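You operate a simulated robot arm through the tools that you are given. There is no shell and no other tool. Be economical: measure what you need, move in short steps, check, and stop when the job is done.

The job below is to be done with a simulated robot arm. You get a single attempt, and the scene is never put back.

Task
Put things in order on the drying stand. At the end: the tall blue pot stands where the silver white-paint tin stood; the black tub plug stands where the green thyme plant stood; the clear wool bottle is in the grey drip tray; the silver white-paint tin stands where the black tub plug stood; the green thyme plant stands where the clear wool bottle stood; whatever was shut is shut again. Leave all else as you found it, and nothing knocked over.

Only the result counts: the job must be done as asked and must still hold three seconds after the hand-in. Knocking over, shifting, dropping, spilling or breaking anything else fails it.

Robot
A 7-joint arm with a two-finger parallel gripper, fixed in place. Base frame: the origin is at the foot of the arm, x ahead of it, y to its left, z up; the work surface is at about z = 0.74. Units: m, degrees, N and s.
With the tool pointing down near the work surface it reaches from about 0.2 to 0.68 m from the base axis. Its first joint turns from -66.0 to 66.0 degrees. Payload 2.4 kg.
The TCP is the grasp point between the finger pads, 0.03 m short of the fingertips. In the tool frame z runs along the fingers and y along their closing line. The gripper opens to 0.094 m. The fingers are 0.028 m wide and 0.01 m thick; the gripper's body (0.05 by 0.096 m) begins 0.055 m behind the TCP.
Orientation is that of the tool frame in the base frame, as a unit quaternion [x, y, z, w]. With the fingers straight down and closing along the base's y, the tool's x points along the base's -x, its y along +y and its z along -z.

Tools
- The arm moves only by the tool drive_tool. Its argument "targets" is a list that holds one entry, the list of rows, each a list of 7 numbers: the turn, a rotation vector about the tool's x, y, z in degrees, then the shift along the tool's x, y, z in cm, then the closure in counts, from 0 (fully open) to 255 (shut). In form: [[[rx, ry, rz, dx, dy, dz, claw], ...]]. A call has 1 to 12 rows; each row is the pose to reach, as a shift and turn from the pose commanded when the call began, along the tool's axes at that moment. A row lasts 0.2 s, in which the tool goes at most 0.05 m and 8.6 degrees; a call with a longer step from one row to the next is refused whole, and so is a gripper value outside its range. A pose out of reach is approached as far as the arm can. The call stops where the force on the tool passes 40 N (or 10 N more than at its start, if that is more) or the arm is blocked; 0.2 s more then pass. The fingers move at their own pace (about 0.153 m/s each) and stop on an object; they squeeze with about 32 N. The grip force told is the motor's: it shows also when the fingers shut on nothing. Time passes only in rows, and 0.2 s behind the last, so rows that repeat a pose let the fingers close. It gives the time, the measured TCP pose, the force on the tool (base axes), the opening and the grip force at its end, in the units of the frame above (readings bear some noise), with the torque about the TCP (base axes, N m) and any sound that the robot's microphone picked up, and new pictures: "pictures" is both (left out), scene, wrist or none.
- Cameras (640 x 400 px; columns grow to the right, rows downward): "scene" is fixed at [0.018, 0.4712, 1.4324]; the picture's right is [-0.95, -0.31, 0.00], its down [-0.20, 0.61, -0.76] and it looks along [0.24, -0.73, -0.65] (base axes); focal length 311 px, centre (320, 200). "wrist" rides on the gripper at [0.076, 0.014, -0.103] in the tool frame; the picture's right is [-0.18, 0.98, 0.00], its down [-0.75, -0.14, -0.64] and it looks along [-0.63, -0.12, 0.77] (tool axes); focal length 243 px, centre (320, 200). There is no depth. A picture from a camera that has moved, and an enlarged one, comes with that camera's place and axes in the base frame and with its lens. The place of the scene camera against the robot may be out by one fixed shift of up to 0.025 m in any direction.
- close_up(camera, box): a new picture of the part [left, top, right, bottom] of that camera's present view, enlarged. It takes no simulated time.
- finish_job(): hands the job in; it is judged then, once.

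Go step by step. Nothing tells you positions but the pictures and the camera data: compare them with the known pose of the tool, close in by small moves and look again before you grip or let go. The budget is 120 turns and 200 pictures, counting those below and the enlarged ones. Unless the task says otherwise, let go and move clear before handing in.

The tools are called after "Request:" as name(argument=value, ...) on one line, values as JSON. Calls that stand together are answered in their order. drive_tool: Moves the arm, as the interface text tells. Its arguments: {"type":"object","properties":{"targets":{"type":"array"},"pictures":{"type":"string","enum":["both","scene","wrist","none"]}},"required":["targets"]} The other tools are called the same way: close_up (camera, box) takes an enlarged picture of a part of a camera's view; finish_job () hands the job in.

At the start:

```text
time_s: 0.0
eef_pos: [0.2587, -0.3248, 1.0203]
ee_rot: [-0.001, 1.0, -0.001, 0.0]
wrist_force: [0.0, -0.5, -0.7]
ft_torque: [-0.03, 0.03, 0.04]
width: 0.0941
gripper_force: 0.0
```

scene: 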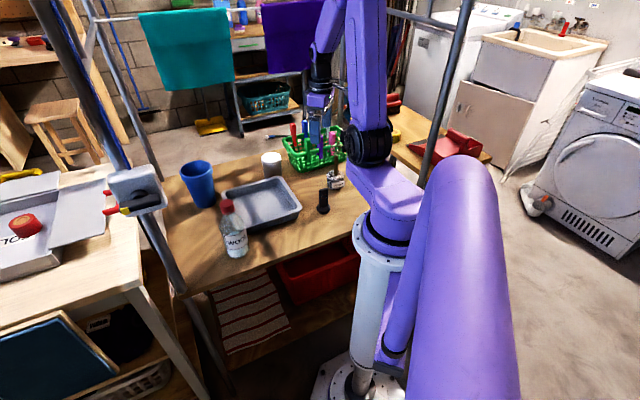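
wrist: 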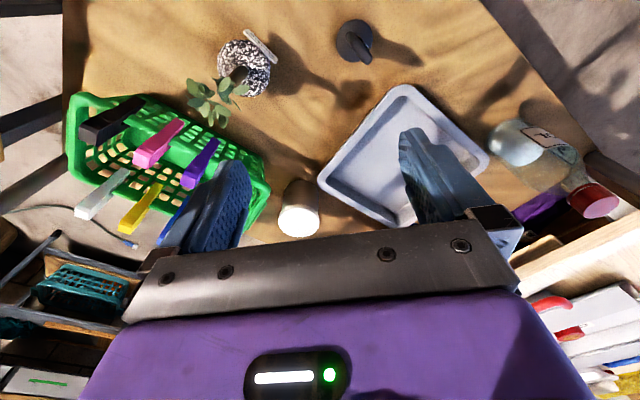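

I see the stand with a blue pot, grey tray, wool bottle, white tin, black plug, a plant and a green peg basket. I'll enlarge to measure.

Request:
close_up(camera="scene", box=[160, 110, 400, 260])

Request:
close_up(camera="wrist", box=[60, 0, 640, 250])

```text
2.67 times, centred on (280, 185) of scene
camera zoom: at [0.018, 0.4712, 1.4324], right [-0.95, -0.31, 0.0], down [-0.2, 0.61, -0.76], along [0.24, -0.73, -0.65], focal length 830 px, centre (427, 240)
```

zoom: 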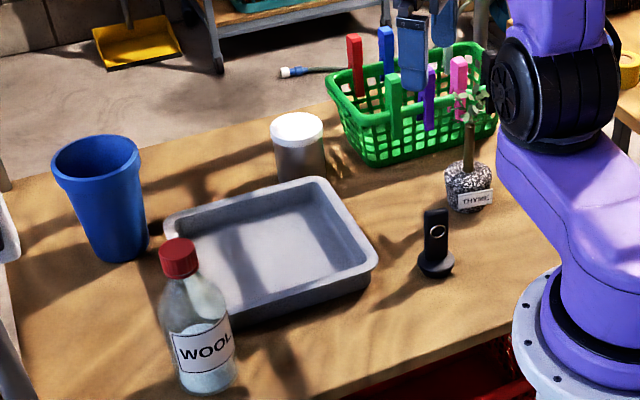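

```text
1.10 times, centred on (350, 125) of wrist
camera zoom: at [0.1813, -0.3115, 1.1233], right [0.18, 0.98, 0.0], down [0.75, -0.14, 0.64], along [0.63, -0.12, -0.77], focal length 268 px, centre (287, 283)
```

zoom: 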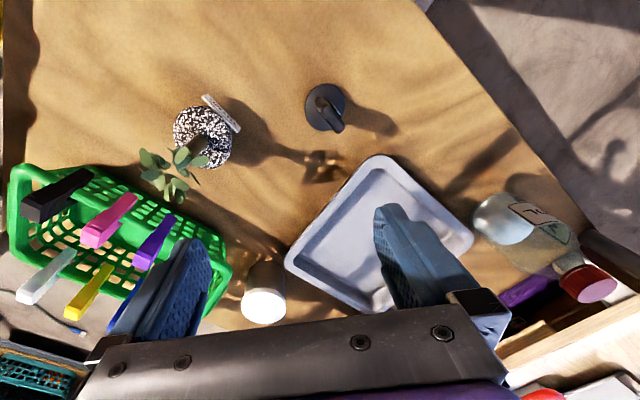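

I have rough positions: plug (0.24,-0.28), plant (0.24,-0.42), tin (0.48,-0.41), pot (0.63,-0.20), bottle (0.42,-0.045). Next I move left at this height for a better view of the bottle and tray.

Request:
drive_tool(targets=[[[0, 0, 0, -0.5, 4.5, 0, 0], [0, 0, 0, -1, 9, 0, 0], [0, 0, 0, -1, 13.5, 0, 0], [0, 0, 0, -1, 18, 0, 0]]], pictures="both")

```text
time_s: 1.0
eef_pos: [0.2742, -0.1384, 1.018]
ee_rot: [-0.024, 1.0, 0.0, -0.001]
wrist_force: [-3.6, -4.4, -1.1]
ft_torque: [0.34, -0.3, -0.07]
width: 0.0939
gripper_force: 0.1
camera wrist: at [0.1959, -0.1297, 1.1211], right [0.13, 0.99, 0.0], down [0.76, -0.1, 0.64], along [0.64, -0.09, -0.77], focal length 243 px, centre (320, 200)
```

scene: 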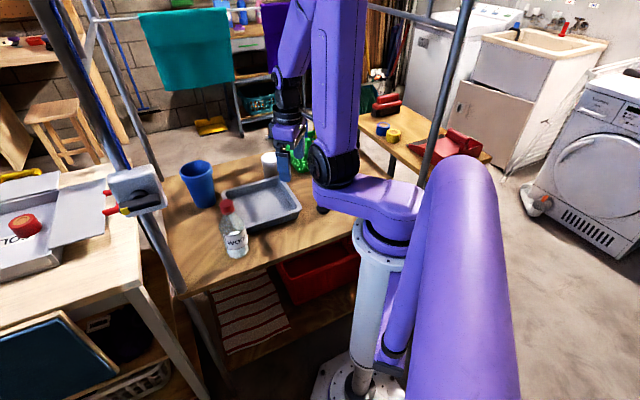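
wrist: 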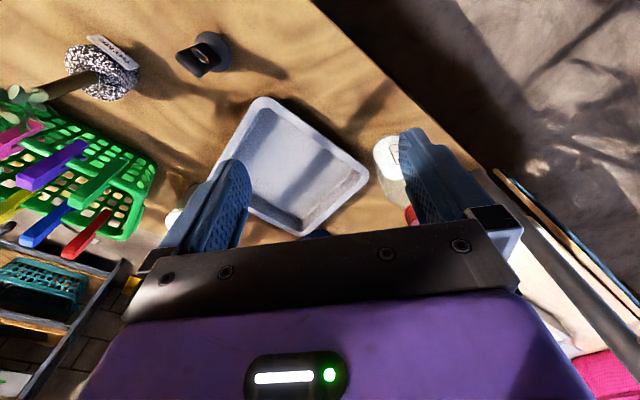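

The bottle base is near (0.427,-0.035) and the tray centre near (0.44,-0.227). I'm enlarging the bottle to choose how to grip it.

Request:
close_up(camera="scene", box=[170, 150, 314, 270])

```text
3.33 times, centred on (242, 210) of scene
camera zoom: at [0.018, 0.471, 1.4323], right [-0.95, -0.31, 0.0], down [-0.2, 0.61, -0.76], along [0.24, -0.73, -0.65], focal length 1038 px, centre (580, 167)
```

zoom: 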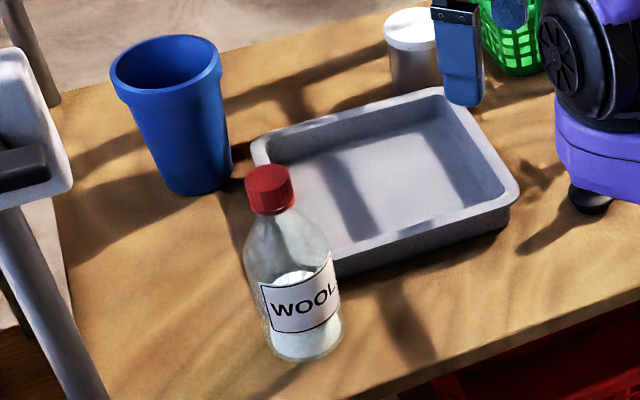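

The cap is about 37 mm wide with its top near z 0.91, so I'll grip the bottle by cap and neck from above. First I move over it, staying high.

Request:
drive_tool(targets=[[[0, 0, 0, -4, 2.5, 0, 0], [0, 0, 0, -8, 5, 0, 0], [0, 0, 0, -11, 7, 0, 0], [0, 0, 0, -11, 7, 0, 0]]], pictures="both")

```text
time_s: 2.0
eef_pos: [0.3768, -0.0721, 1.0198]
ee_rot: [-0.001, 1.0, 0.001, 0.001]
wrist_force: [-1.0, 0.1, -0.7]
ft_torque: [0.02, -0.02, -0.01]
width: 0.0941
gripper_force: 0.1
camera wrist: at [0.3005, -0.0582, 1.1224], right [0.18, 0.98, 0.0], down [0.75, -0.14, 0.64], along [0.63, -0.12, -0.77], focal length 243 px, centre (320, 200)
```

scene: 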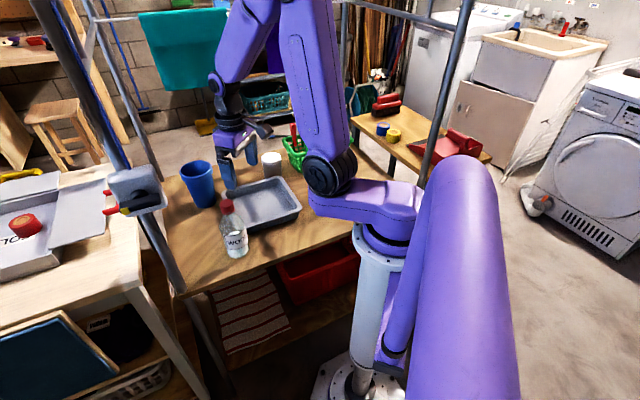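
wrist: 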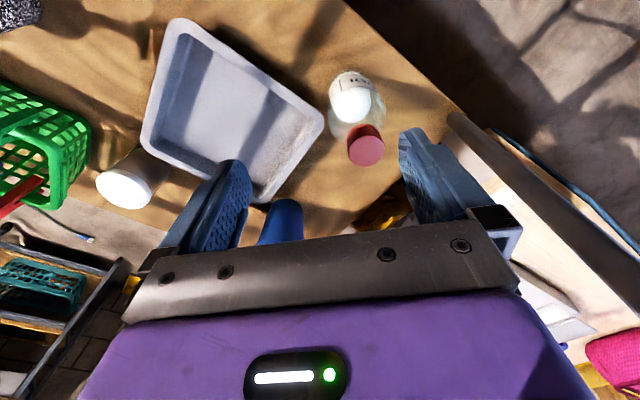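

The wrist view puts the bottle axis at (0.417,-0.036) and the tray centre at (0.428,-0.221). I align over the cap with the tips above it.

Request:
drive_tool(targets=[[[0, 0, 0, -2, 2, 1, 0], [0, 0, 0, -3.8, 3.9, 3, 0], [0, 0, 0, -3.8, 3.9, 5.5, 0], [0, 0, 0, -3.8, 3.9, 5.5, 0]]], pictures="both")

Request:
close_up(camera="scene", box=[170, 130, 314, 270])

```text
time_s: 3.0
eef_pos: [0.4167, -0.0364, 0.9654]
ee_rot: [0.001, 1.0, 0.0, 0.0]
wrist_force: [-0.6, -0.4, -0.9]
ft_torque: [-0.01, -0.01, -0.05]
width: 0.094
gripper_force: 0.1
camera wrist: at [0.3406, -0.0226, 1.0684], right [0.18, 0.98, 0.0], down [0.75, -0.14, 0.64], along [0.63, -0.12, -0.77], focal length 243 px, centre (320, 200)
```

scene: 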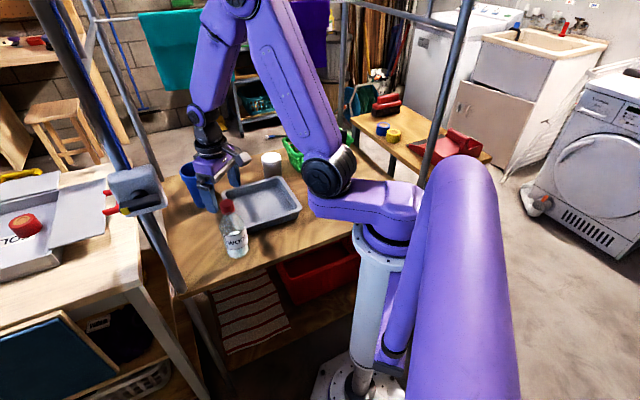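
wrist: 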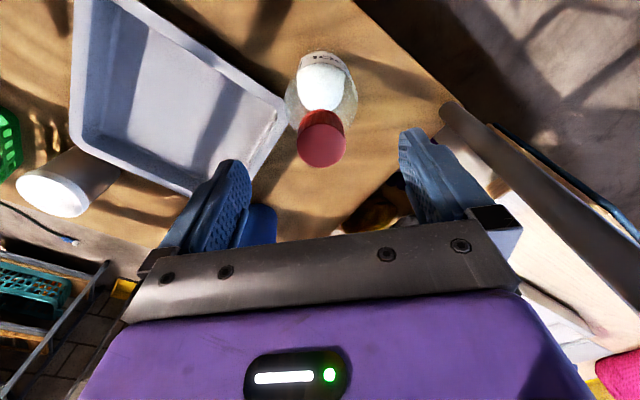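

```text
2.86 times, centred on (242, 200) of scene
camera zoom: at [0.018, 0.4712, 1.4324], right [-0.95, -0.31, 0.0], down [-0.2, 0.61, -0.76], along [0.24, -0.73, -0.65], focal length 890 px, centre (543, 200)
```

zoom: 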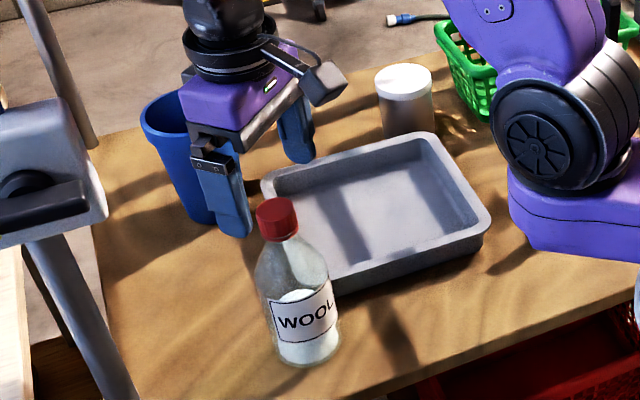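

The cap top is triangulated at (0.417,-0.036,0.912), directly below the TCP. I descend to about z 0.893 and close.

Request:
drive_tool(targets=[[[0, 0, 0, 0, 0, 2.5, 0], [0, 0, 0, 0, 0, 5, 0], [0, 0, 0, 0, 0, 7.2, 0], [0, 0, 0, 0, 0, 7.2, 0], [0, 0, 0, 0, 0, 7.2, 255], [0, 0, 0, 0, 0, 7.2, 255], [0, 0, 0, 0, 0, 7.2, 255]]], pictures="both")

Request:
close_up(camera="scene", box=[170, 130, 314, 270])

```text
time_s: 4.6
eef_pos: [0.4175, -0.0376, 0.8923]
ee_rot: [0.0, 1.0, 0.0, 0.0]
wrist_force: [-0.6, 3.6, 8.7]
ft_torque: [0.13, -0.02, -0.02]
width: 0.0498
gripper_force: 31.3
camera wrist: at [0.3404, -0.0241, 0.9943], right [0.18, 0.98, 0.0], down [0.75, -0.14, 0.64], along [0.63, -0.12, -0.77], focal length 243 px, centre (320, 200)
```

scene: 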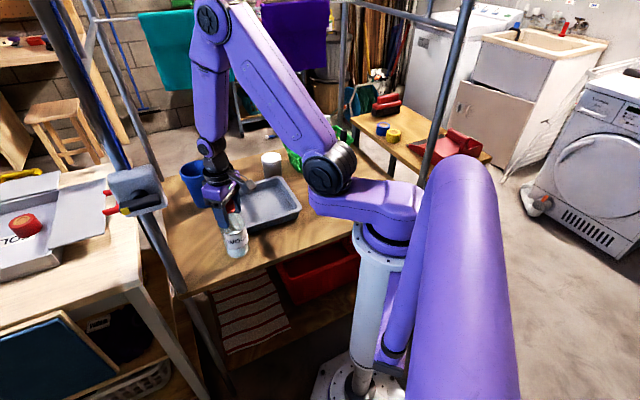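
wrist: 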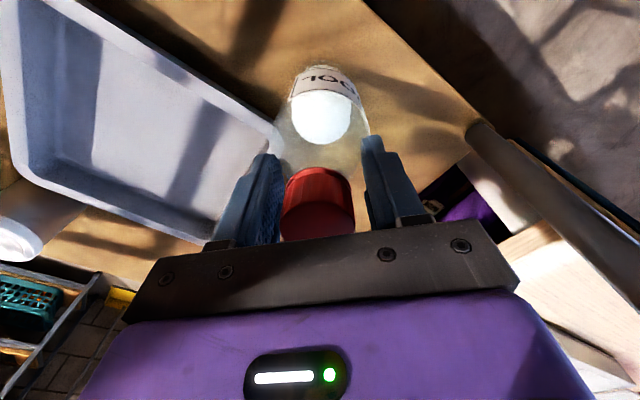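

```text
2.86 times, centred on (242, 200) of scene
camera zoom: at [0.0179, 0.4713, 1.4323], right [-0.95, -0.31, 0.0], down [-0.2, 0.61, -0.76], along [0.24, -0.73, -0.65], focal length 890 px, centre (543, 200)
```

zoom: 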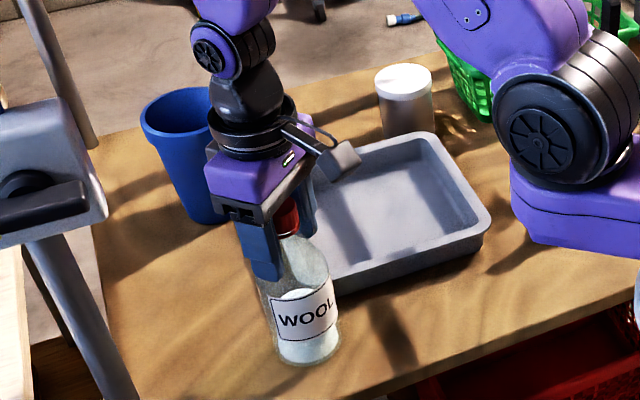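

The fingertips closed on the sloping shoulder at 50 mm, not the cap. I open, rise 1.7 cm and close again.

Request:
drive_tool(targets=[[[0, 0, 0, 0, 0, 0, 100], [0, 0, 0, 0, 0, 0, 90], [0, 0, 0, 0, 0, -1.7, 90], [0, 0, 0, 0, 0, -1.7, 90], [0, 0, 0, 0, 0, -1.7, 255], [0, 0, 0, 0, 0, -1.7, 255], [0, 0, 0, 0, 0, -1.7, 255]]], pictures="wrist")

Request:
close_up(camera="scene", box=[170, 130, 314, 270])

```text
time_s: 6.2
eef_pos: [0.4178, -0.037, 0.9091]
ee_rot: [-0.001, 1.0, 0.0, 0.0]
wrist_force: [-0.9, 2.5, 6.1]
ft_torque: [0.19, 0.11, -0.03]
width: 0.0333
gripper_force: 31.8
camera wrist: at [0.3405, -0.0239, 1.0124], right [0.18, 0.98, 0.0], down [0.75, -0.14, 0.64], along [0.63, -0.12, -0.77], focal length 243 px, centre (320, 200)
```

wrist: 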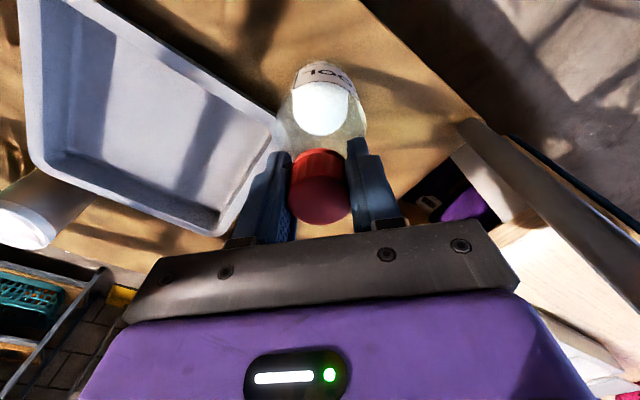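

```text
2.86 times, centred on (242, 200) of scene
camera zoom: at [0.0179, 0.4712, 1.4323], right [-0.95, -0.31, 0.0], down [-0.2, 0.61, -0.76], along [0.24, -0.73, -0.65], focal length 890 px, centre (543, 200)
```

zoom: 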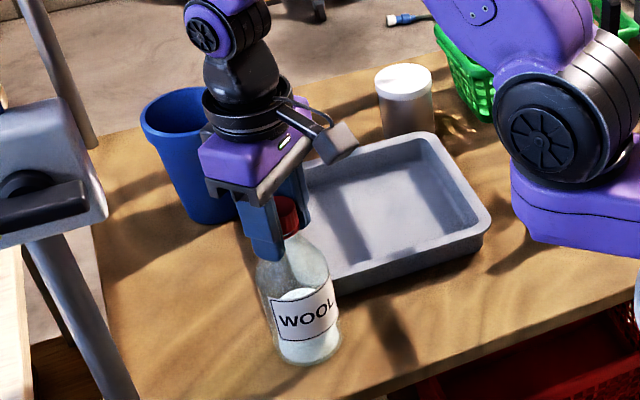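

The width is now 33 mm, which fits the cap. I lift a little to test the hold.

Request:
drive_tool(targets=[[[0, 0, 0, 0, 0, -0.7, 255], [0, 0, 0, 0, 0, -1.5, 255], [0, 0, 0, 0, 0, -3, 255], [0, 0, 0, 0, 0, -3, 255]]], pictures="wrist")

Request:
close_up(camera="scene", box=[170, 130, 314, 270])

```text
time_s: 7.2
eef_pos: [0.417, -0.036, 0.9425]
ee_rot: [0.0, 1.0, 0.0, 0.0]
wrist_force: [0.1, -0.5, -1.9]
ft_torque: [0.0, 0.03, 0.0]
width: 0.0331
gripper_force: 31.9
camera wrist: at [0.3392, -0.0226, 1.0442], right [0.18, 0.98, 0.0], down [0.75, -0.14, 0.64], along [0.63, -0.12, -0.77], focal length 243 px, centre (320, 200)
```

wrist: 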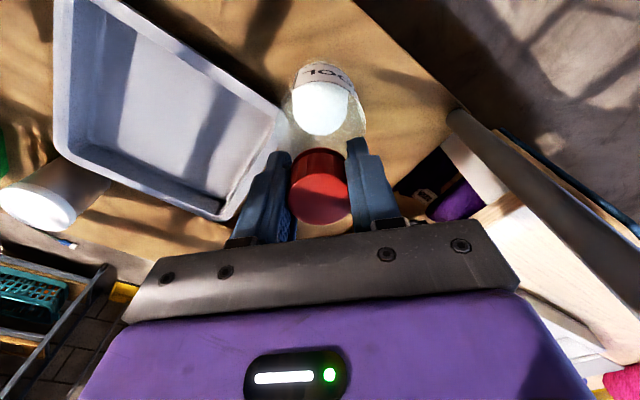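

```text
2.86 times, centred on (242, 200) of scene
camera zoom: at [0.018, 0.4712, 1.4324], right [-0.95, -0.31, 0.0], down [-0.2, 0.61, -0.76], along [0.24, -0.73, -0.65], focal length 890 px, centre (543, 200)
```

zoom: 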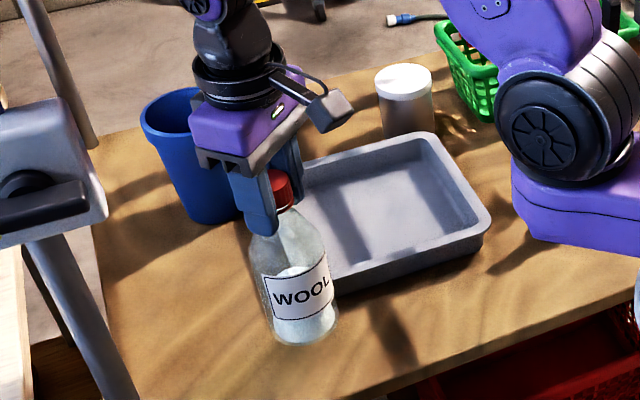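

The bottle lifts cleanly. I raise it further and carry it over the tray.

Request:
drive_tool(targets=[[[0, 0, 0, 0, 0, -3, 255], [0, 0, 0, 0, 0, -5, 255], [0, 0, 0, 0, -3, -5, 255], [0, 0, 0, 0, -6, -5, 255], [0, 0, 0, 0, -9, -5, 255], [0, 0, 0, 0, -12, -5, 255], [0, 0, 0, 0.4, -15, -5, 255], [0, 0, 0, 0.7, -17.9, -5, 255], [0, 0, 0, 0.7, -17.9, -5, 255]]], pictures="both")

```text
time_s: 9.2
eef_pos: [0.4077, -0.2159, 0.9892]
ee_rot: [0.0, 1.0, 0.0, 0.0]
wrist_force: [-0.3, 0.3, -1.8]
ft_torque: [0.01, 0.0, -0.03]
width: 0.0328
gripper_force: 32.0
camera wrist: at [0.3311, -0.2022, 1.0919], right [0.18, 0.98, 0.0], down [0.75, -0.14, 0.64], along [0.63, -0.12, -0.77], focal length 243 px, centre (320, 200)
```

scene: 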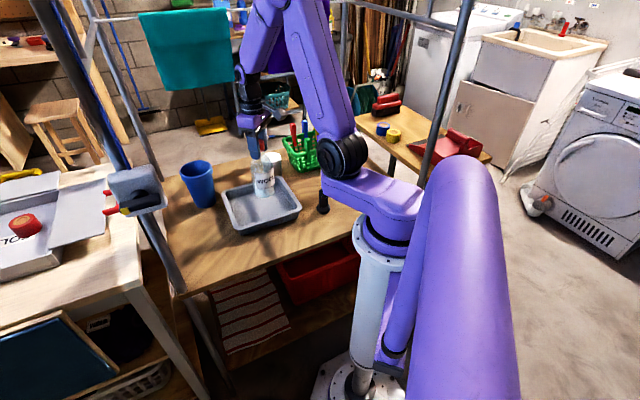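
wrist: 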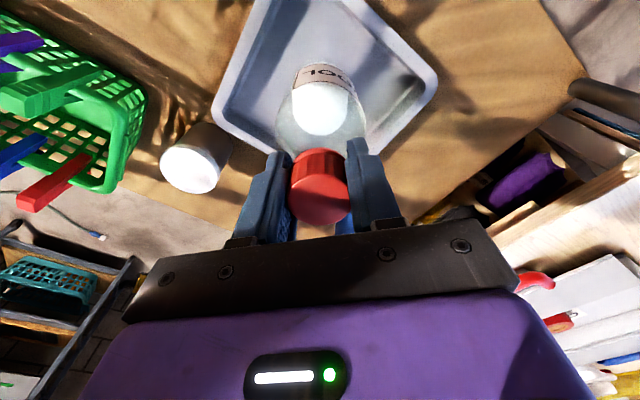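

The bottle hangs over the tray. I lower it, gently for the last centimetre.

Request:
drive_tool(targets=[[[0, 0, 0, 0, 0, 3, 255], [0, 0, 0, 0, 0, 5.5, 255], [0, 0, 0, 0, 0, 6.6, 255], [0, 0, 0, 0, 0, 7.0, 255], [0, 0, 0, 0, 0, 7.3, 255], [0, 0, 0, 0, 0, 7.3, 255]]], pictures="wrist")

Request:
close_up(camera="scene", box=[170, 130, 330, 270])

```text
time_s: 10.6
eef_pos: [0.4077, -0.2164, 0.9169]
ee_rot: [-0.001, 1.0, 0.0, 0.0]
wrist_force: [0.1, -0.7, -2.2]
ft_torque: [-0.01, 0.03, -0.03]
width: 0.0332
gripper_force: 31.3
camera wrist: at [0.3317, -0.2037, 1.0199], right [0.18, 0.98, 0.0], down [0.75, -0.14, 0.64], along [0.63, -0.12, -0.77], focal length 243 px, centre (320, 200)
```

wrist: 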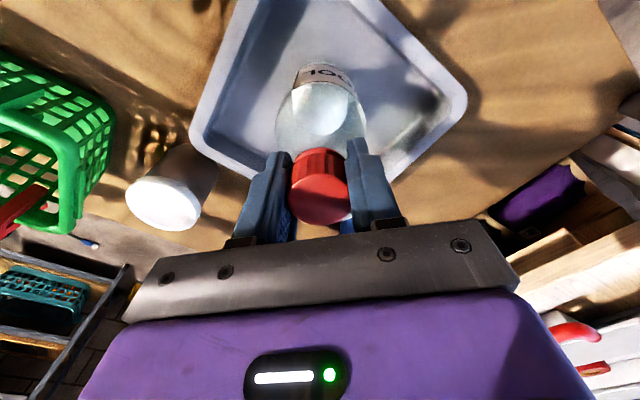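

```text
2.86 times, centred on (250, 200) of scene
camera zoom: at [0.018, 0.4712, 1.4324], right [-0.95, -0.31, 0.0], down [-0.2, 0.61, -0.76], along [0.24, -0.73, -0.65], focal length 890 px, centre (520, 200)
```

zoom: 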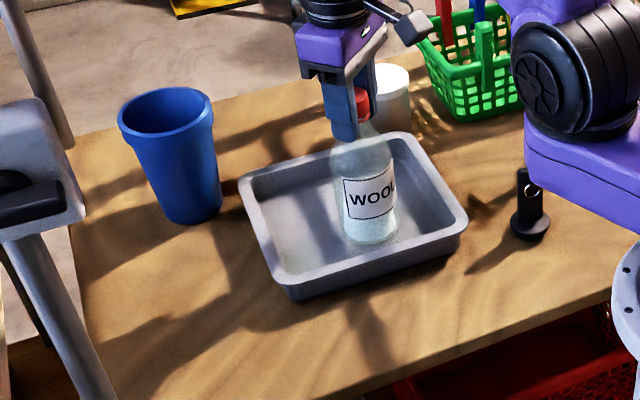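

Not touching yet. I lower 2 mm at a time until the force shows contact.

Request:
drive_tool(targets=[[[0, 0, 0, 0, 0, 0.2, 255], [0, 0, 0, 0, 0, 0.4, 255], [0, 0, 0, 0, 0, 0.4, 255]]], pictures="none")

```text
time_s: 11.4
eef_pos: [0.4091, -0.217, 0.9136]
ee_rot: [0.0, 1.0, -0.002, 0.001]
wrist_force: [-3.6, -1.2, 29.7]
ft_torque: [0.0, 0.62, 0.03]
width: 0.0335
gripper_force: 32.0
```

Contact is firm at z about 0.9136. I back off slightly, release slowly and rise.

Request:
drive_tool(targets=[[[0, 0, 0, 0, 0, -0.15, 255], [0, 0, 0, 0, 0, -0.15, 255], [0, 0, 0, 0, 0, -0.15, 120], [0, 0, 0, 0, 0, -0.15, 0], [0, 0, 0, 0, 0, -0.15, 0], [0, 0, 0, 0, 0, -3, 0], [0, 0, 0, 0, 0, -7, 0], [0, 0, 0, 0, 0, -11, 0], [0, 0, 0, 0, 0, -11, 0]]], pictures="both")

```text
time_s: 13.4
eef_pos: [0.4099, -0.215, 1.0234]
ee_rot: [0.001, 1.0, 0.0, 0.0]
wrist_force: [0.1, -0.1, 0.4]
ft_torque: [0.01, 0.01, 0.02]
width: 0.094
gripper_force: 0.0
camera wrist: at [0.3331, -0.2021, 1.1278], right [0.18, 0.98, 0.0], down [0.75, -0.14, 0.64], along [0.63, -0.12, -0.77], focal length 243 px, centre (320, 200)
```

scene: 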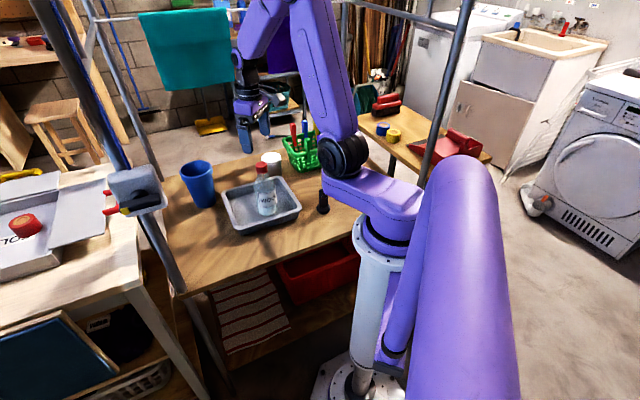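
wrist: 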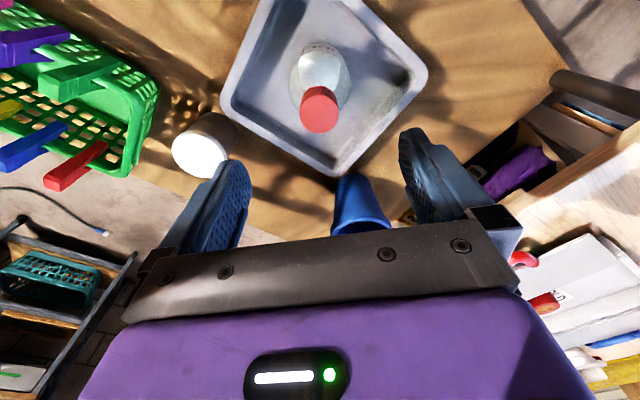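

The bottle stands in the tray. Next I go back toward the plant for a closer look.

Request:
drive_tool(targets=[[[0, 0, 0, 4, -2.5, 0, 0], [0, 0, 0, 8, -5, 0, 0], [0, 0, 0, 12, -7.5, 0, 0], [0, 0, 0, 16, -10, 0, 0], [0, 0, 0, 19, -13, 0, 0], [0, 0, 0, 19, -15, 0, 0], [0, 0, 0, 19, -15, 0, 0]]], pictures="both")

Request:
close_up(camera="scene", box=[270, 110, 400, 230])

```text
time_s: 15.0
eef_pos: [0.2149, -0.3649, 1.0279]
ee_rot: [0.001, 1.0, 0.0, 0.0]
wrist_force: [0.5, -0.5, 0.9]
ft_torque: [-0.03, 0.01, -0.01]
width: 0.0941
gripper_force: 0.1
camera wrist: at [0.1381, -0.3519, 1.1295], right [0.18, 0.98, 0.0], down [0.75, -0.14, 0.64], along [0.63, -0.12, -0.77], focal length 243 px, centre (320, 200)
```

scene: 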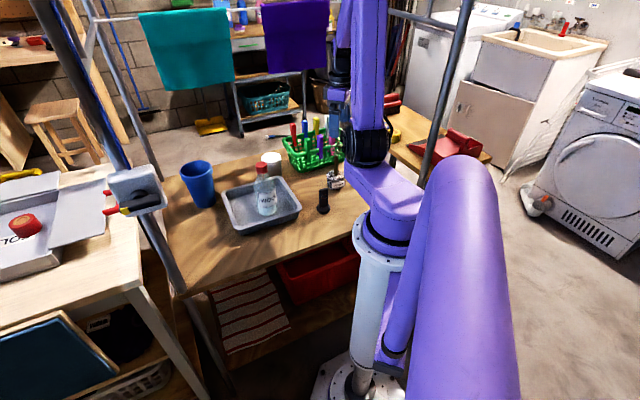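
wrist: 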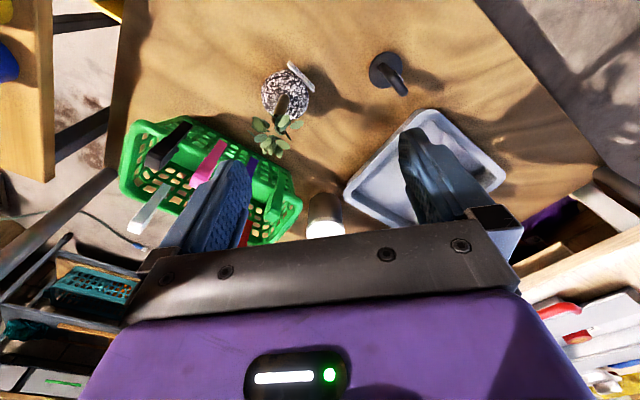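

```text
3.33 times, centred on (335, 170) of scene
camera zoom: at [0.018, 0.4712, 1.4324], right [-0.95, -0.31, 0.0], down [-0.2, 0.61, -0.76], along [0.24, -0.73, -0.65], focal length 1038 px, centre (270, 300)
```

zoom: 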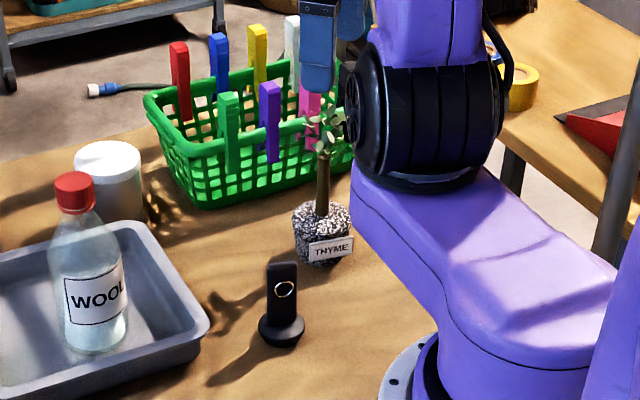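

The plant is a stone pot at about (0.237,-0.422), with a stem and leaves up to roughly z 0.93. I'll grip the pot with the tool yawed outward and tilted 45°, so first I back off and yaw.

Request:
drive_tool(targets=[[[0, 0, 8, 1, 1.5, 0, 0], [0, 0, 16, 2, 3, 0, 0], [0, 0, 24, 3, 4.5, 0, 0], [0, 0, 32, 4, 6, 0, 0], [0, 0, 40, 5, 7.5, 0, 0], [0, 0, 48, 5, 8, 0, 0], [0, 0, 56, 5, 8, 0, 0], [0, 0, 61, 5, 8, 0, 0], [0, 0, 61, 5, 8, 0, 0]]], pictures="wrist")

```text
time_s: 17.0
eef_pos: [0.1681, -0.2866, 1.024]
ee_rot: [0.508, 0.861, 0.0, 0.0]
wrist_force: [0.2, -0.1, -0.3]
ft_torque: [-0.01, -0.01, -0.01]
width: 0.0939
gripper_force: 0.1
camera wrist: at [0.1437, -0.2132, 1.127], right [0.95, 0.31, 0.0], down [0.24, -0.73, 0.64], along [0.2, -0.61, -0.77], focal length 243 px, centre (320, 200)
```

wrist: 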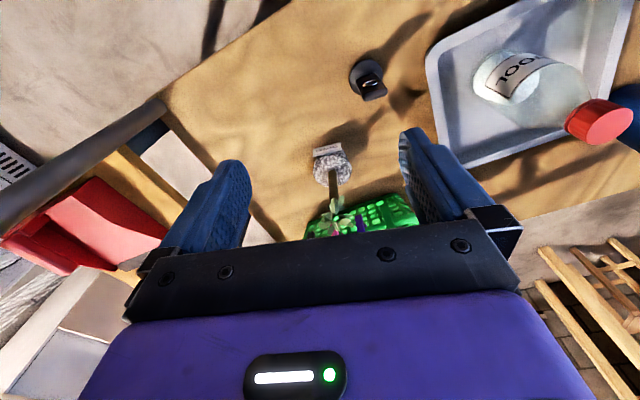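

The yaw is done and the pot confirms at (0.235,-0.42). Now I tilt 45° outward.

Request:
drive_tool(targets=[[[0, -8, 0, 0, 0, 0, 0], [0, -16, 0, 0, 0, 0, 0], [0, -24, 0, 0, 0, 0, 0], [0, -32, 0, 0, 0, 0, 0], [0, -40, 0, 0, 0, 0, 0], [0, -45, 0, 0, 0, 0, 0], [0, -45, 0, 0, 0, 0, 0]]], pictures="both")

```text
time_s: 18.6
eef_pos: [0.169, -0.2841, 1.0235]
ee_rot: [0.469, 0.796, -0.195, 0.33]
wrist_force: [0.0, 0.5, 0.1]
ft_torque: [-0.02, -0.07, 0.01]
width: 0.0941
gripper_force: 0.0
camera wrist: at [0.1196, -0.1687, 1.0431], right [0.92, 0.36, 0.13], down [-0.09, -0.14, 0.99], along [0.38, -0.92, -0.1], focal length 243 px, centre (320, 200)
```

scene: 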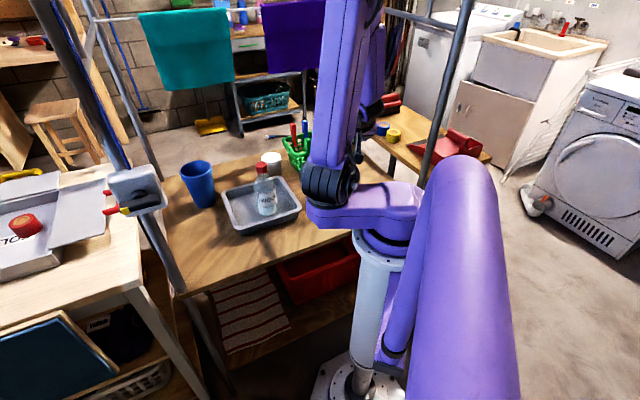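
wrist: 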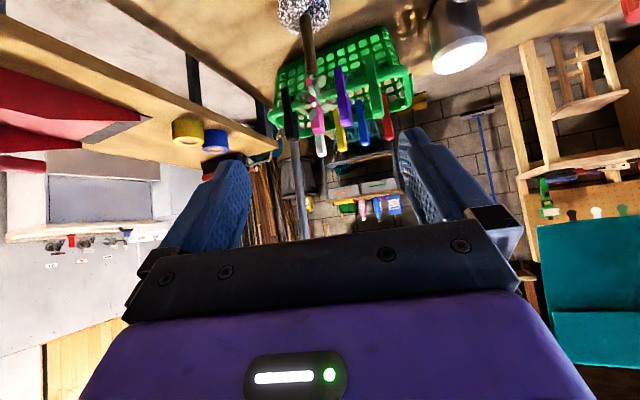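

The tilt worked. I move to a pre-grasp on the line toward the pot, about 13 cm short.

Request:
drive_tool(targets=[[[0, 0, 0, 2, -0.2, 4, 0], [0, 0, 0, 4, -0.4, 8, 0], [0, 0, 0, 6.3, -0.65, 12, 0], [0, 0, 0, 6.3, -0.65, 15, 0], [0, 0, 0, 6.3, -0.65, 15, 0]]], pictures="both")

```text
time_s: 19.8
eef_pos: [0.1912, -0.3426, 0.8817]
ee_rot: [0.47, 0.796, -0.19, 0.33]
wrist_force: [-0.1, -0.3, 0.1]
ft_torque: [0.01, -0.01, -0.02]
width: 0.094
gripper_force: 0.1
out of reach, approached as far as the arm can: row 3, 4, 5
camera wrist: at [0.1416, -0.2253, 0.9011], right [0.92, 0.36, 0.14], down [-0.09, -0.14, 0.99], along [0.38, -0.92, -0.1], focal length 243 px, centre (320, 200)
```

scene: 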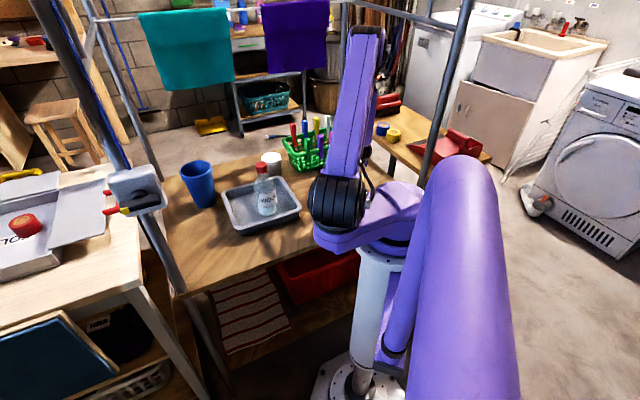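
wrist: 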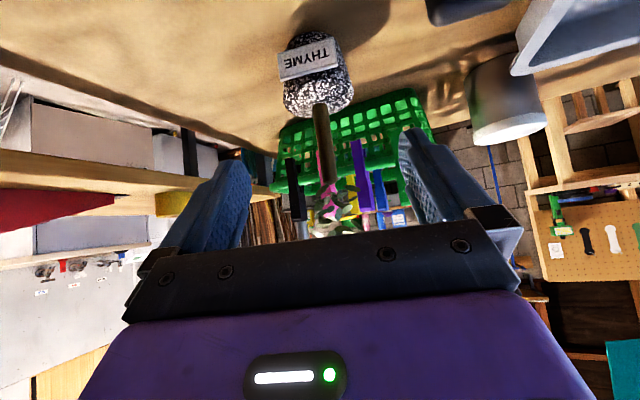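

45° is at the arm's limit here, and 35° still clears the leaves. I ease the tilt back by 10°.

Request:
drive_tool(targets=[[[0, 5, 0, 0, 0, 0, 0], [0, 10, 0, 0, 0, 0, 0], [0, 10, 0, 0, 0, 0, 0]]], pictures="none")

```text
time_s: 20.6
eef_pos: [0.1901, -0.3403, 0.8829]
ee_rot: [0.484, 0.822, -0.152, 0.258]
wrist_force: [-1.4, 0.5, 0.1]
ft_torque: [0.01, -0.01, -0.03]
width: 0.094
gripper_force: 0.1
```

At 35° it is reachable. I align with the approach line and advance halfway.

Request:
drive_tool(targets=[[[0, 0, 0, -1.7, 0.1, 2, 0], [0, 0, 0, -1.7, 0.1, 4, 0], [0, 0, 0, -1.7, 0.1, 6, 0], [0, 0, 0, -1.7, 0.1, 6, 0]]], pictures="wrist")

```text
time_s: 21.6
eef_pos: [0.215, -0.3828, 0.8445]
ee_rot: [0.484, 0.822, -0.152, 0.259]
wrist_force: [-0.2, 0.5, 0.2]
ft_torque: [0.01, -0.01, -0.03]
width: 0.0939
gripper_force: 0.1
camera wrist: at [0.1681, -0.2713, 0.8841], right [0.93, 0.34, 0.11], down [0.0, -0.29, 0.96], along [0.36, -0.89, -0.27], focal length 243 px, centre (320, 200)
```

wrist: 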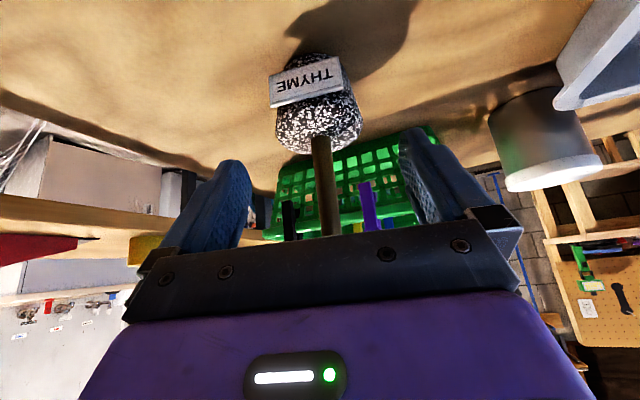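

The pot is centred between the fingers. I advance to the pot and close.

Request:
drive_tool(targets=[[[0, 0, 0, 0, 0, 2.5, 0], [0, 0, 0, 0, 0, 5, 0], [0, 0, 0, 0, 0, 7.3, 0], [0, 0, 0, 0, 0, 7.3, 0]]], pictures="both")

Request:
close_up(camera="scene", box=[270, 110, 400, 230])

```text
time_s: 22.6
eef_pos: [0.2371, -0.4224, 0.786]
ee_rot: [0.485, 0.821, -0.152, 0.26]
wrist_force: [0.3, 0.4, -0.2]
ft_torque: [0.0, -0.01, -0.01]
width: 0.0942
gripper_force: 0.0
camera wrist: at [0.1892, -0.3088, 0.8265], right [0.93, 0.34, 0.11], down [0.0, -0.29, 0.96], along [0.36, -0.89, -0.27], focal length 243 px, centre (320, 200)
```

scene: 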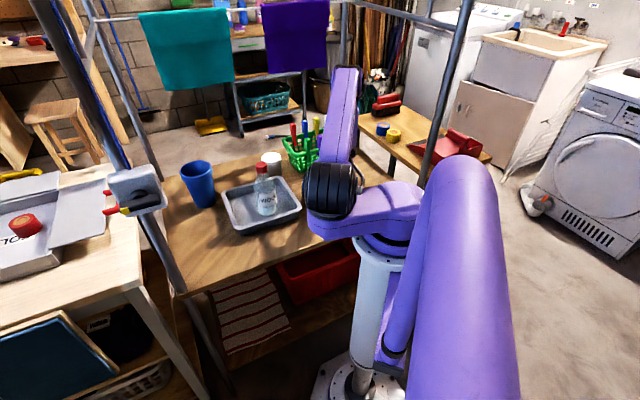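
wrist: 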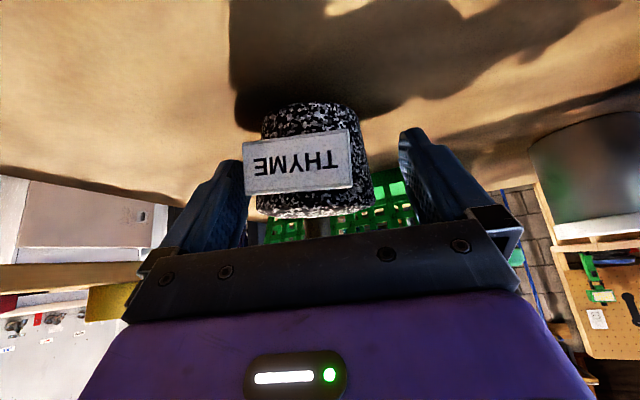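

```text
3.33 times, centred on (335, 170) of scene
camera zoom: at [0.018, 0.4712, 1.4324], right [-0.95, -0.31, 0.0], down [-0.2, 0.61, -0.76], along [0.24, -0.73, -0.65], focal length 1038 px, centre (270, 300)
```

zoom: 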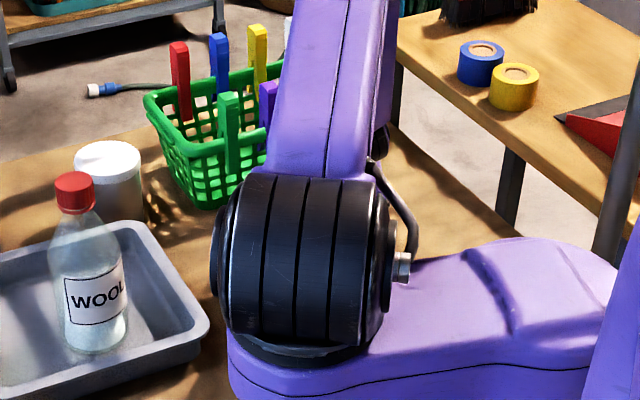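

The pot sits between the fingers and the label is clear of the pads. I close and check the width.

Request:
drive_tool(targets=[[[0, 0, 0, 0, 0, 0, 100], [0, 0, 0, 0, 0, 0, 255], [0, 0, 0, 0, 0, 0, 255], [0, 0, 0, 0, 0, 0, 255]]], pictures="wrist")

```text
time_s: 23.6
eef_pos: [0.2367, -0.4206, 0.7863]
ee_rot: [0.484, 0.822, -0.153, 0.259]
wrist_force: [-0.3, 0.6, -0.7]
ft_torque: [-0.04, 0.05, -0.02]
width: 0.0677
gripper_force: 32.1
camera wrist: at [0.1891, -0.3087, 0.8267], right [0.93, 0.34, 0.11], down [0.0, -0.29, 0.96], along [0.36, -0.89, -0.27], focal length 243 px, centre (320, 200)
```

wrist: 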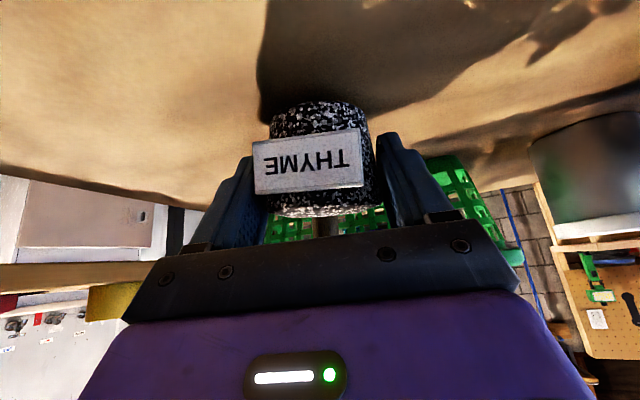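

It grips at 68 mm. I lift straight up about 8 cm.

Request:
drive_tool(targets=[[[0, 0, 0, -0.57, 0, -0.82, 255], [0, 0, 0, -1.72, 0, -2.46, 255], [0, 0, 0, -3.16, 0, -4.5, 255], [0, 0, 0, -4.6, 0, -6.55, 255], [0, 0, 0, -4.6, 0, -6.55, 255]]], pictures="both")

```text
time_s: 24.8
eef_pos: [0.237, -0.4181, 0.8674]
ee_rot: [0.484, 0.822, -0.154, 0.259]
wrist_force: [-0.3, 0.6, -3.0]
ft_torque: [0.04, -0.03, 0.0]
width: 0.0677
gripper_force: 32.1
camera wrist: at [0.1891, -0.3061, 0.9078], right [0.93, 0.34, 0.11], down [0.0, -0.29, 0.96], along [0.36, -0.89, -0.27], focal length 243 px, centre (320, 200)
```

scene: 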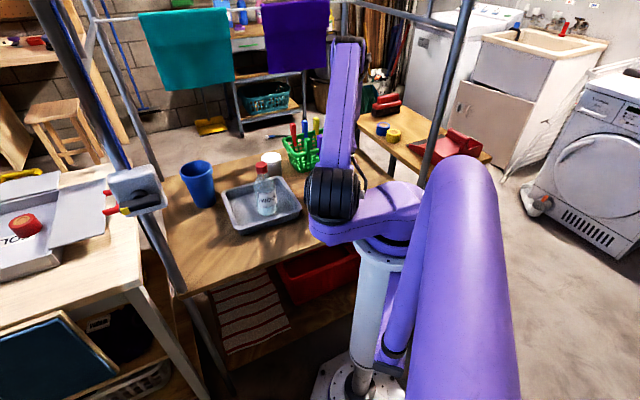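
wrist: 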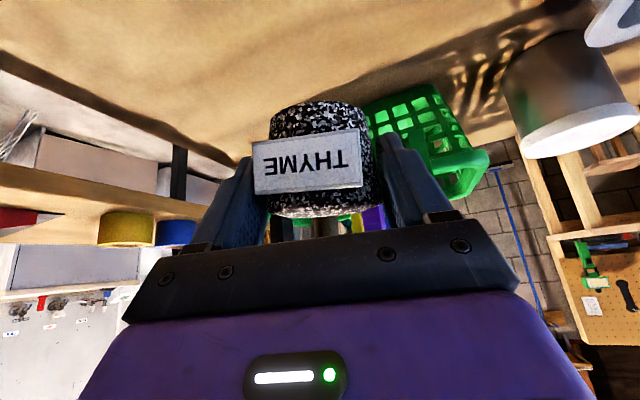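

The plant is held well. I raise it above bottle height before crossing.

Request:
drive_tool(targets=[[[0, 0, 0, -2.5, 0, -3.55, 255], [0, 0, 0, -5, 0, -7.1, 255], [0, 0, 0, -7.46, 0, -10.65, 255], [0, 0, 0, -7.46, 0, -10.65, 255]]], pictures="none")

Request:
drive_tool(targets=[[[0, 0, 0, 2, 3.4, -1.4, 255], [0, 0, 0, 4, 6.8, -2.8, 255], [0, 0, 0, 6, 10.2, -4.2, 255], [0, 0, 0, 8, 13.6, -5.6, 255], [0, 0, 0, 10, 17, -7, 255], [0, 0, 0, 12, 20.4, -8.4, 255], [-1.6, 0, -2.3, 14, 23.8, -9.8, 255], [-3.2, 0, -4.6, 16, 27.2, -11.2, 255], [-4.8, 0, -6.9, 18, 30.6, -12.6, 255], [-6.4, 0, -9.2, 20.2, 34.3, -14.2, 255], [-7.5, 0, -10.6, 20.2, 34.3, -14.2, 255], [-7.5, 0, -10.6, 20.2, 34.3, -14.2, 255]]], pictures="both")

```text
time_s: 25.8
eef_pos: [0.2358, -0.4187, 0.9955]
ee_rot: [0.484, 0.822, -0.152, 0.259]
wrist_force: [-0.6, -0.1, -2.6]
ft_torque: [0.03, 0.01, -0.01]
width: 0.0677
gripper_force: 31.0
```

```text
time_s: 28.4
eef_pos: [0.4127, -0.0361, 0.9938]
ee_rot: [0.389, 0.871, -0.123, 0.275]
wrist_force: [0.0, -0.2, -2.1]
ft_torque: [0.0, 0.02, 0.01]
width: 0.0672
gripper_force: 31.9
camera wrist: at [0.3431, 0.0626, 1.0352], right [0.83, 0.55, 0.11], down [0.06, -0.28, 0.96], along [0.55, -0.79, -0.27], focal length 243 px, centre (320, 200)
```

scene: 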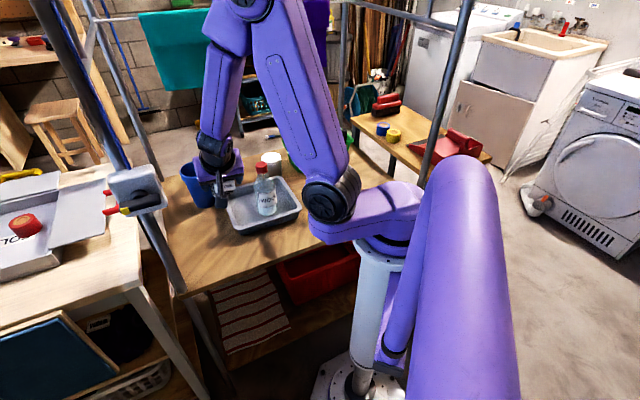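
wrist: 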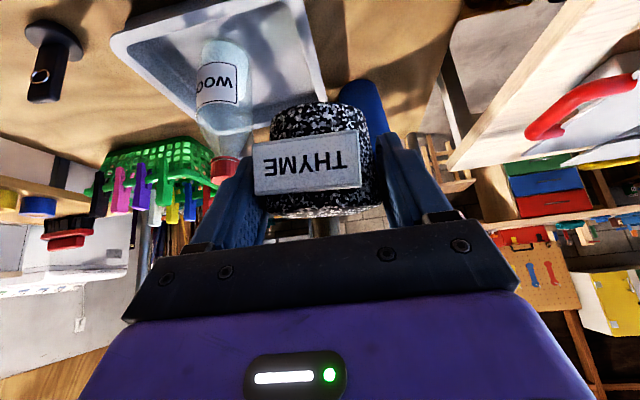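

The plant is over the bottle's old spot at yaw -48°. I enlarge the wrist view to find where the pot axis sits relative to the TCP.

Request:
close_up(camera="wrist", box=[220, 80, 420, 250])

Request:
close_up(camera="scene", box=[160, 120, 310, 250])

```text
2.35 times, centred on (320, 165) of wrist
camera zoom: at [0.3431, 0.0626, 1.0352], right [0.83, 0.55, 0.11], down [0.06, -0.28, 0.96], along [0.55, -0.79, -0.27], focal length 571 px, centre (320, 282)
```

zoom: 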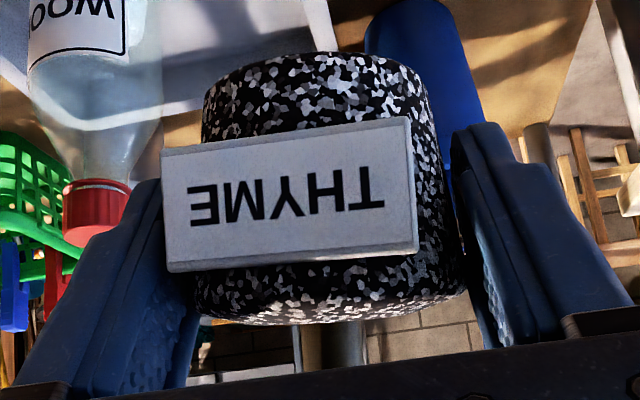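

```text
3.08 times, centred on (235, 185) of scene
camera zoom: at [0.018, 0.4712, 1.4324], right [-0.95, -0.31, 0.0], down [-0.2, 0.61, -0.76], along [0.24, -0.73, -0.65], focal length 958 px, centre (582, 246)
```

zoom: 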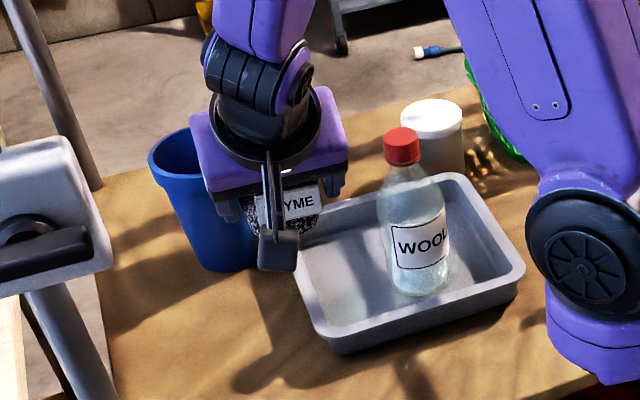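

Estimates of the pot axis against the TCP differ by about a centimetre, so I split the difference. I lower the plant over the bottle's old spot, stopping about 15 mm above contact.

Request:
drive_tool(targets=[[[0, 0, 0, 2.5, 0.1, 3.2, 255], [0, 0, 0, 5, 0.2, 6.4, 255], [0, 0, 0, 7.5, 0.24, 9.7, 255], [0, 0, 0, 10, 0.24, 13, 255], [0, 0, 0, 11.9, 0.24, 15.5, 255], [0, 0, 0, 11.9, 0.24, 15.5, 255]]], pictures="both")

Request:
close_up(camera="scene", box=[160, 140, 310, 270])

```text
time_s: 29.8
eef_pos: [0.4136, -0.0272, 0.8004]
ee_rot: [0.388, 0.871, -0.121, 0.274]
wrist_force: [0.6, -0.3, -1.6]
ft_torque: [0.05, 0.01, -0.01]
width: 0.067
gripper_force: 32.2
camera wrist: at [0.3427, 0.0713, 0.8399], right [0.83, 0.55, 0.11], down [0.06, -0.28, 0.96], along [0.55, -0.79, -0.27], focal length 243 px, centre (320, 200)
```

scene: 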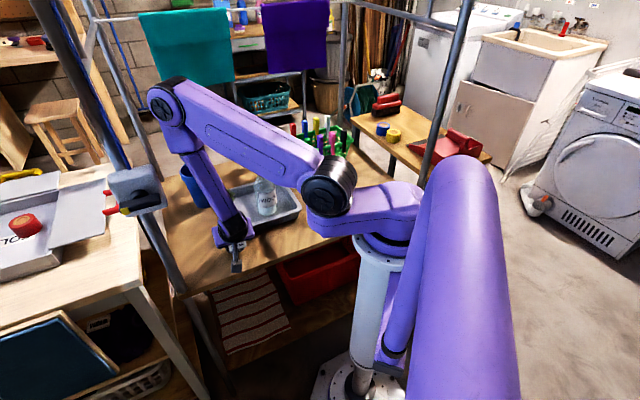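
wrist: 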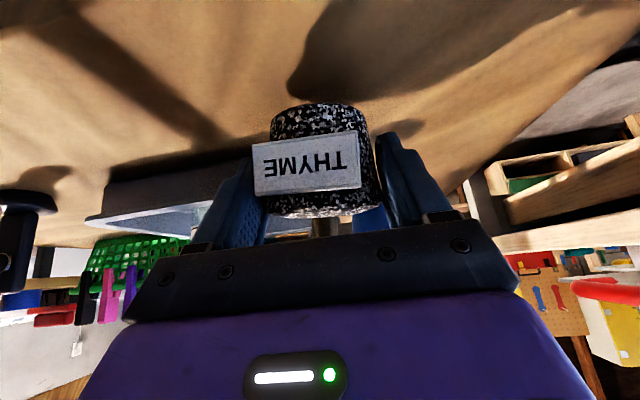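

```text
3.08 times, centred on (235, 205) of scene
camera zoom: at [0.018, 0.4712, 1.4324], right [-0.95, -0.31, 0.0], down [-0.2, 0.61, -0.76], along [0.24, -0.73, -0.65], focal length 958 px, centre (582, 185)
```

zoom: 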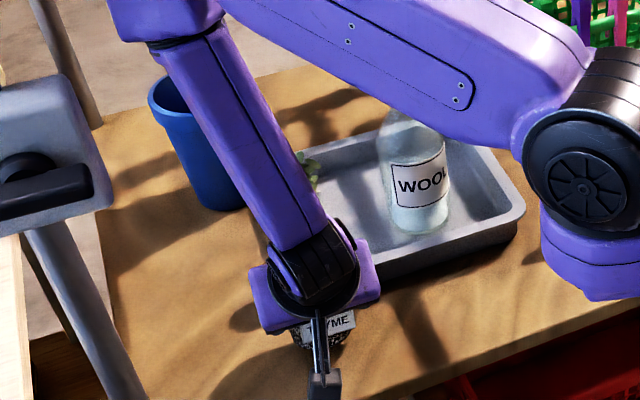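

The plant hovers just above the table. I lower it in small steps until contact.

Request:
drive_tool(targets=[[[0, 0, 0, 0.46, 0, 0.66, 255], [0, 0, 0, 0.63, 0, 0.9, 255], [0, 0, 0, 0.75, 0, 1.07, 255], [0, 0, 0, 0.75, 0, 1.07, 255]]], pictures="none")

```text
time_s: 30.8
eef_pos: [0.4118, -0.0282, 0.7869]
ee_rot: [0.388, 0.871, -0.122, 0.275]
wrist_force: [0.0, 0.5, -2.3]
ft_torque: [0.04, 0.02, 0.02]
width: 0.067
gripper_force: 31.9
```

Request:
drive_tool(targets=[[[0, 0, 0, 0.1, 0, 0.14, 255], [0, 0, 0, 0.1, 0, 0.14, 255]]], pictures="none")

```text
time_s: 31.4
eef_pos: [0.4125, -0.0287, 0.785]
ee_rot: [0.389, 0.87, -0.123, 0.276]
wrist_force: [-6.9, 3.2, 18.1]
ft_torque: [-0.13, -0.11, -0.07]
width: 0.0664
gripper_force: 31.8
```

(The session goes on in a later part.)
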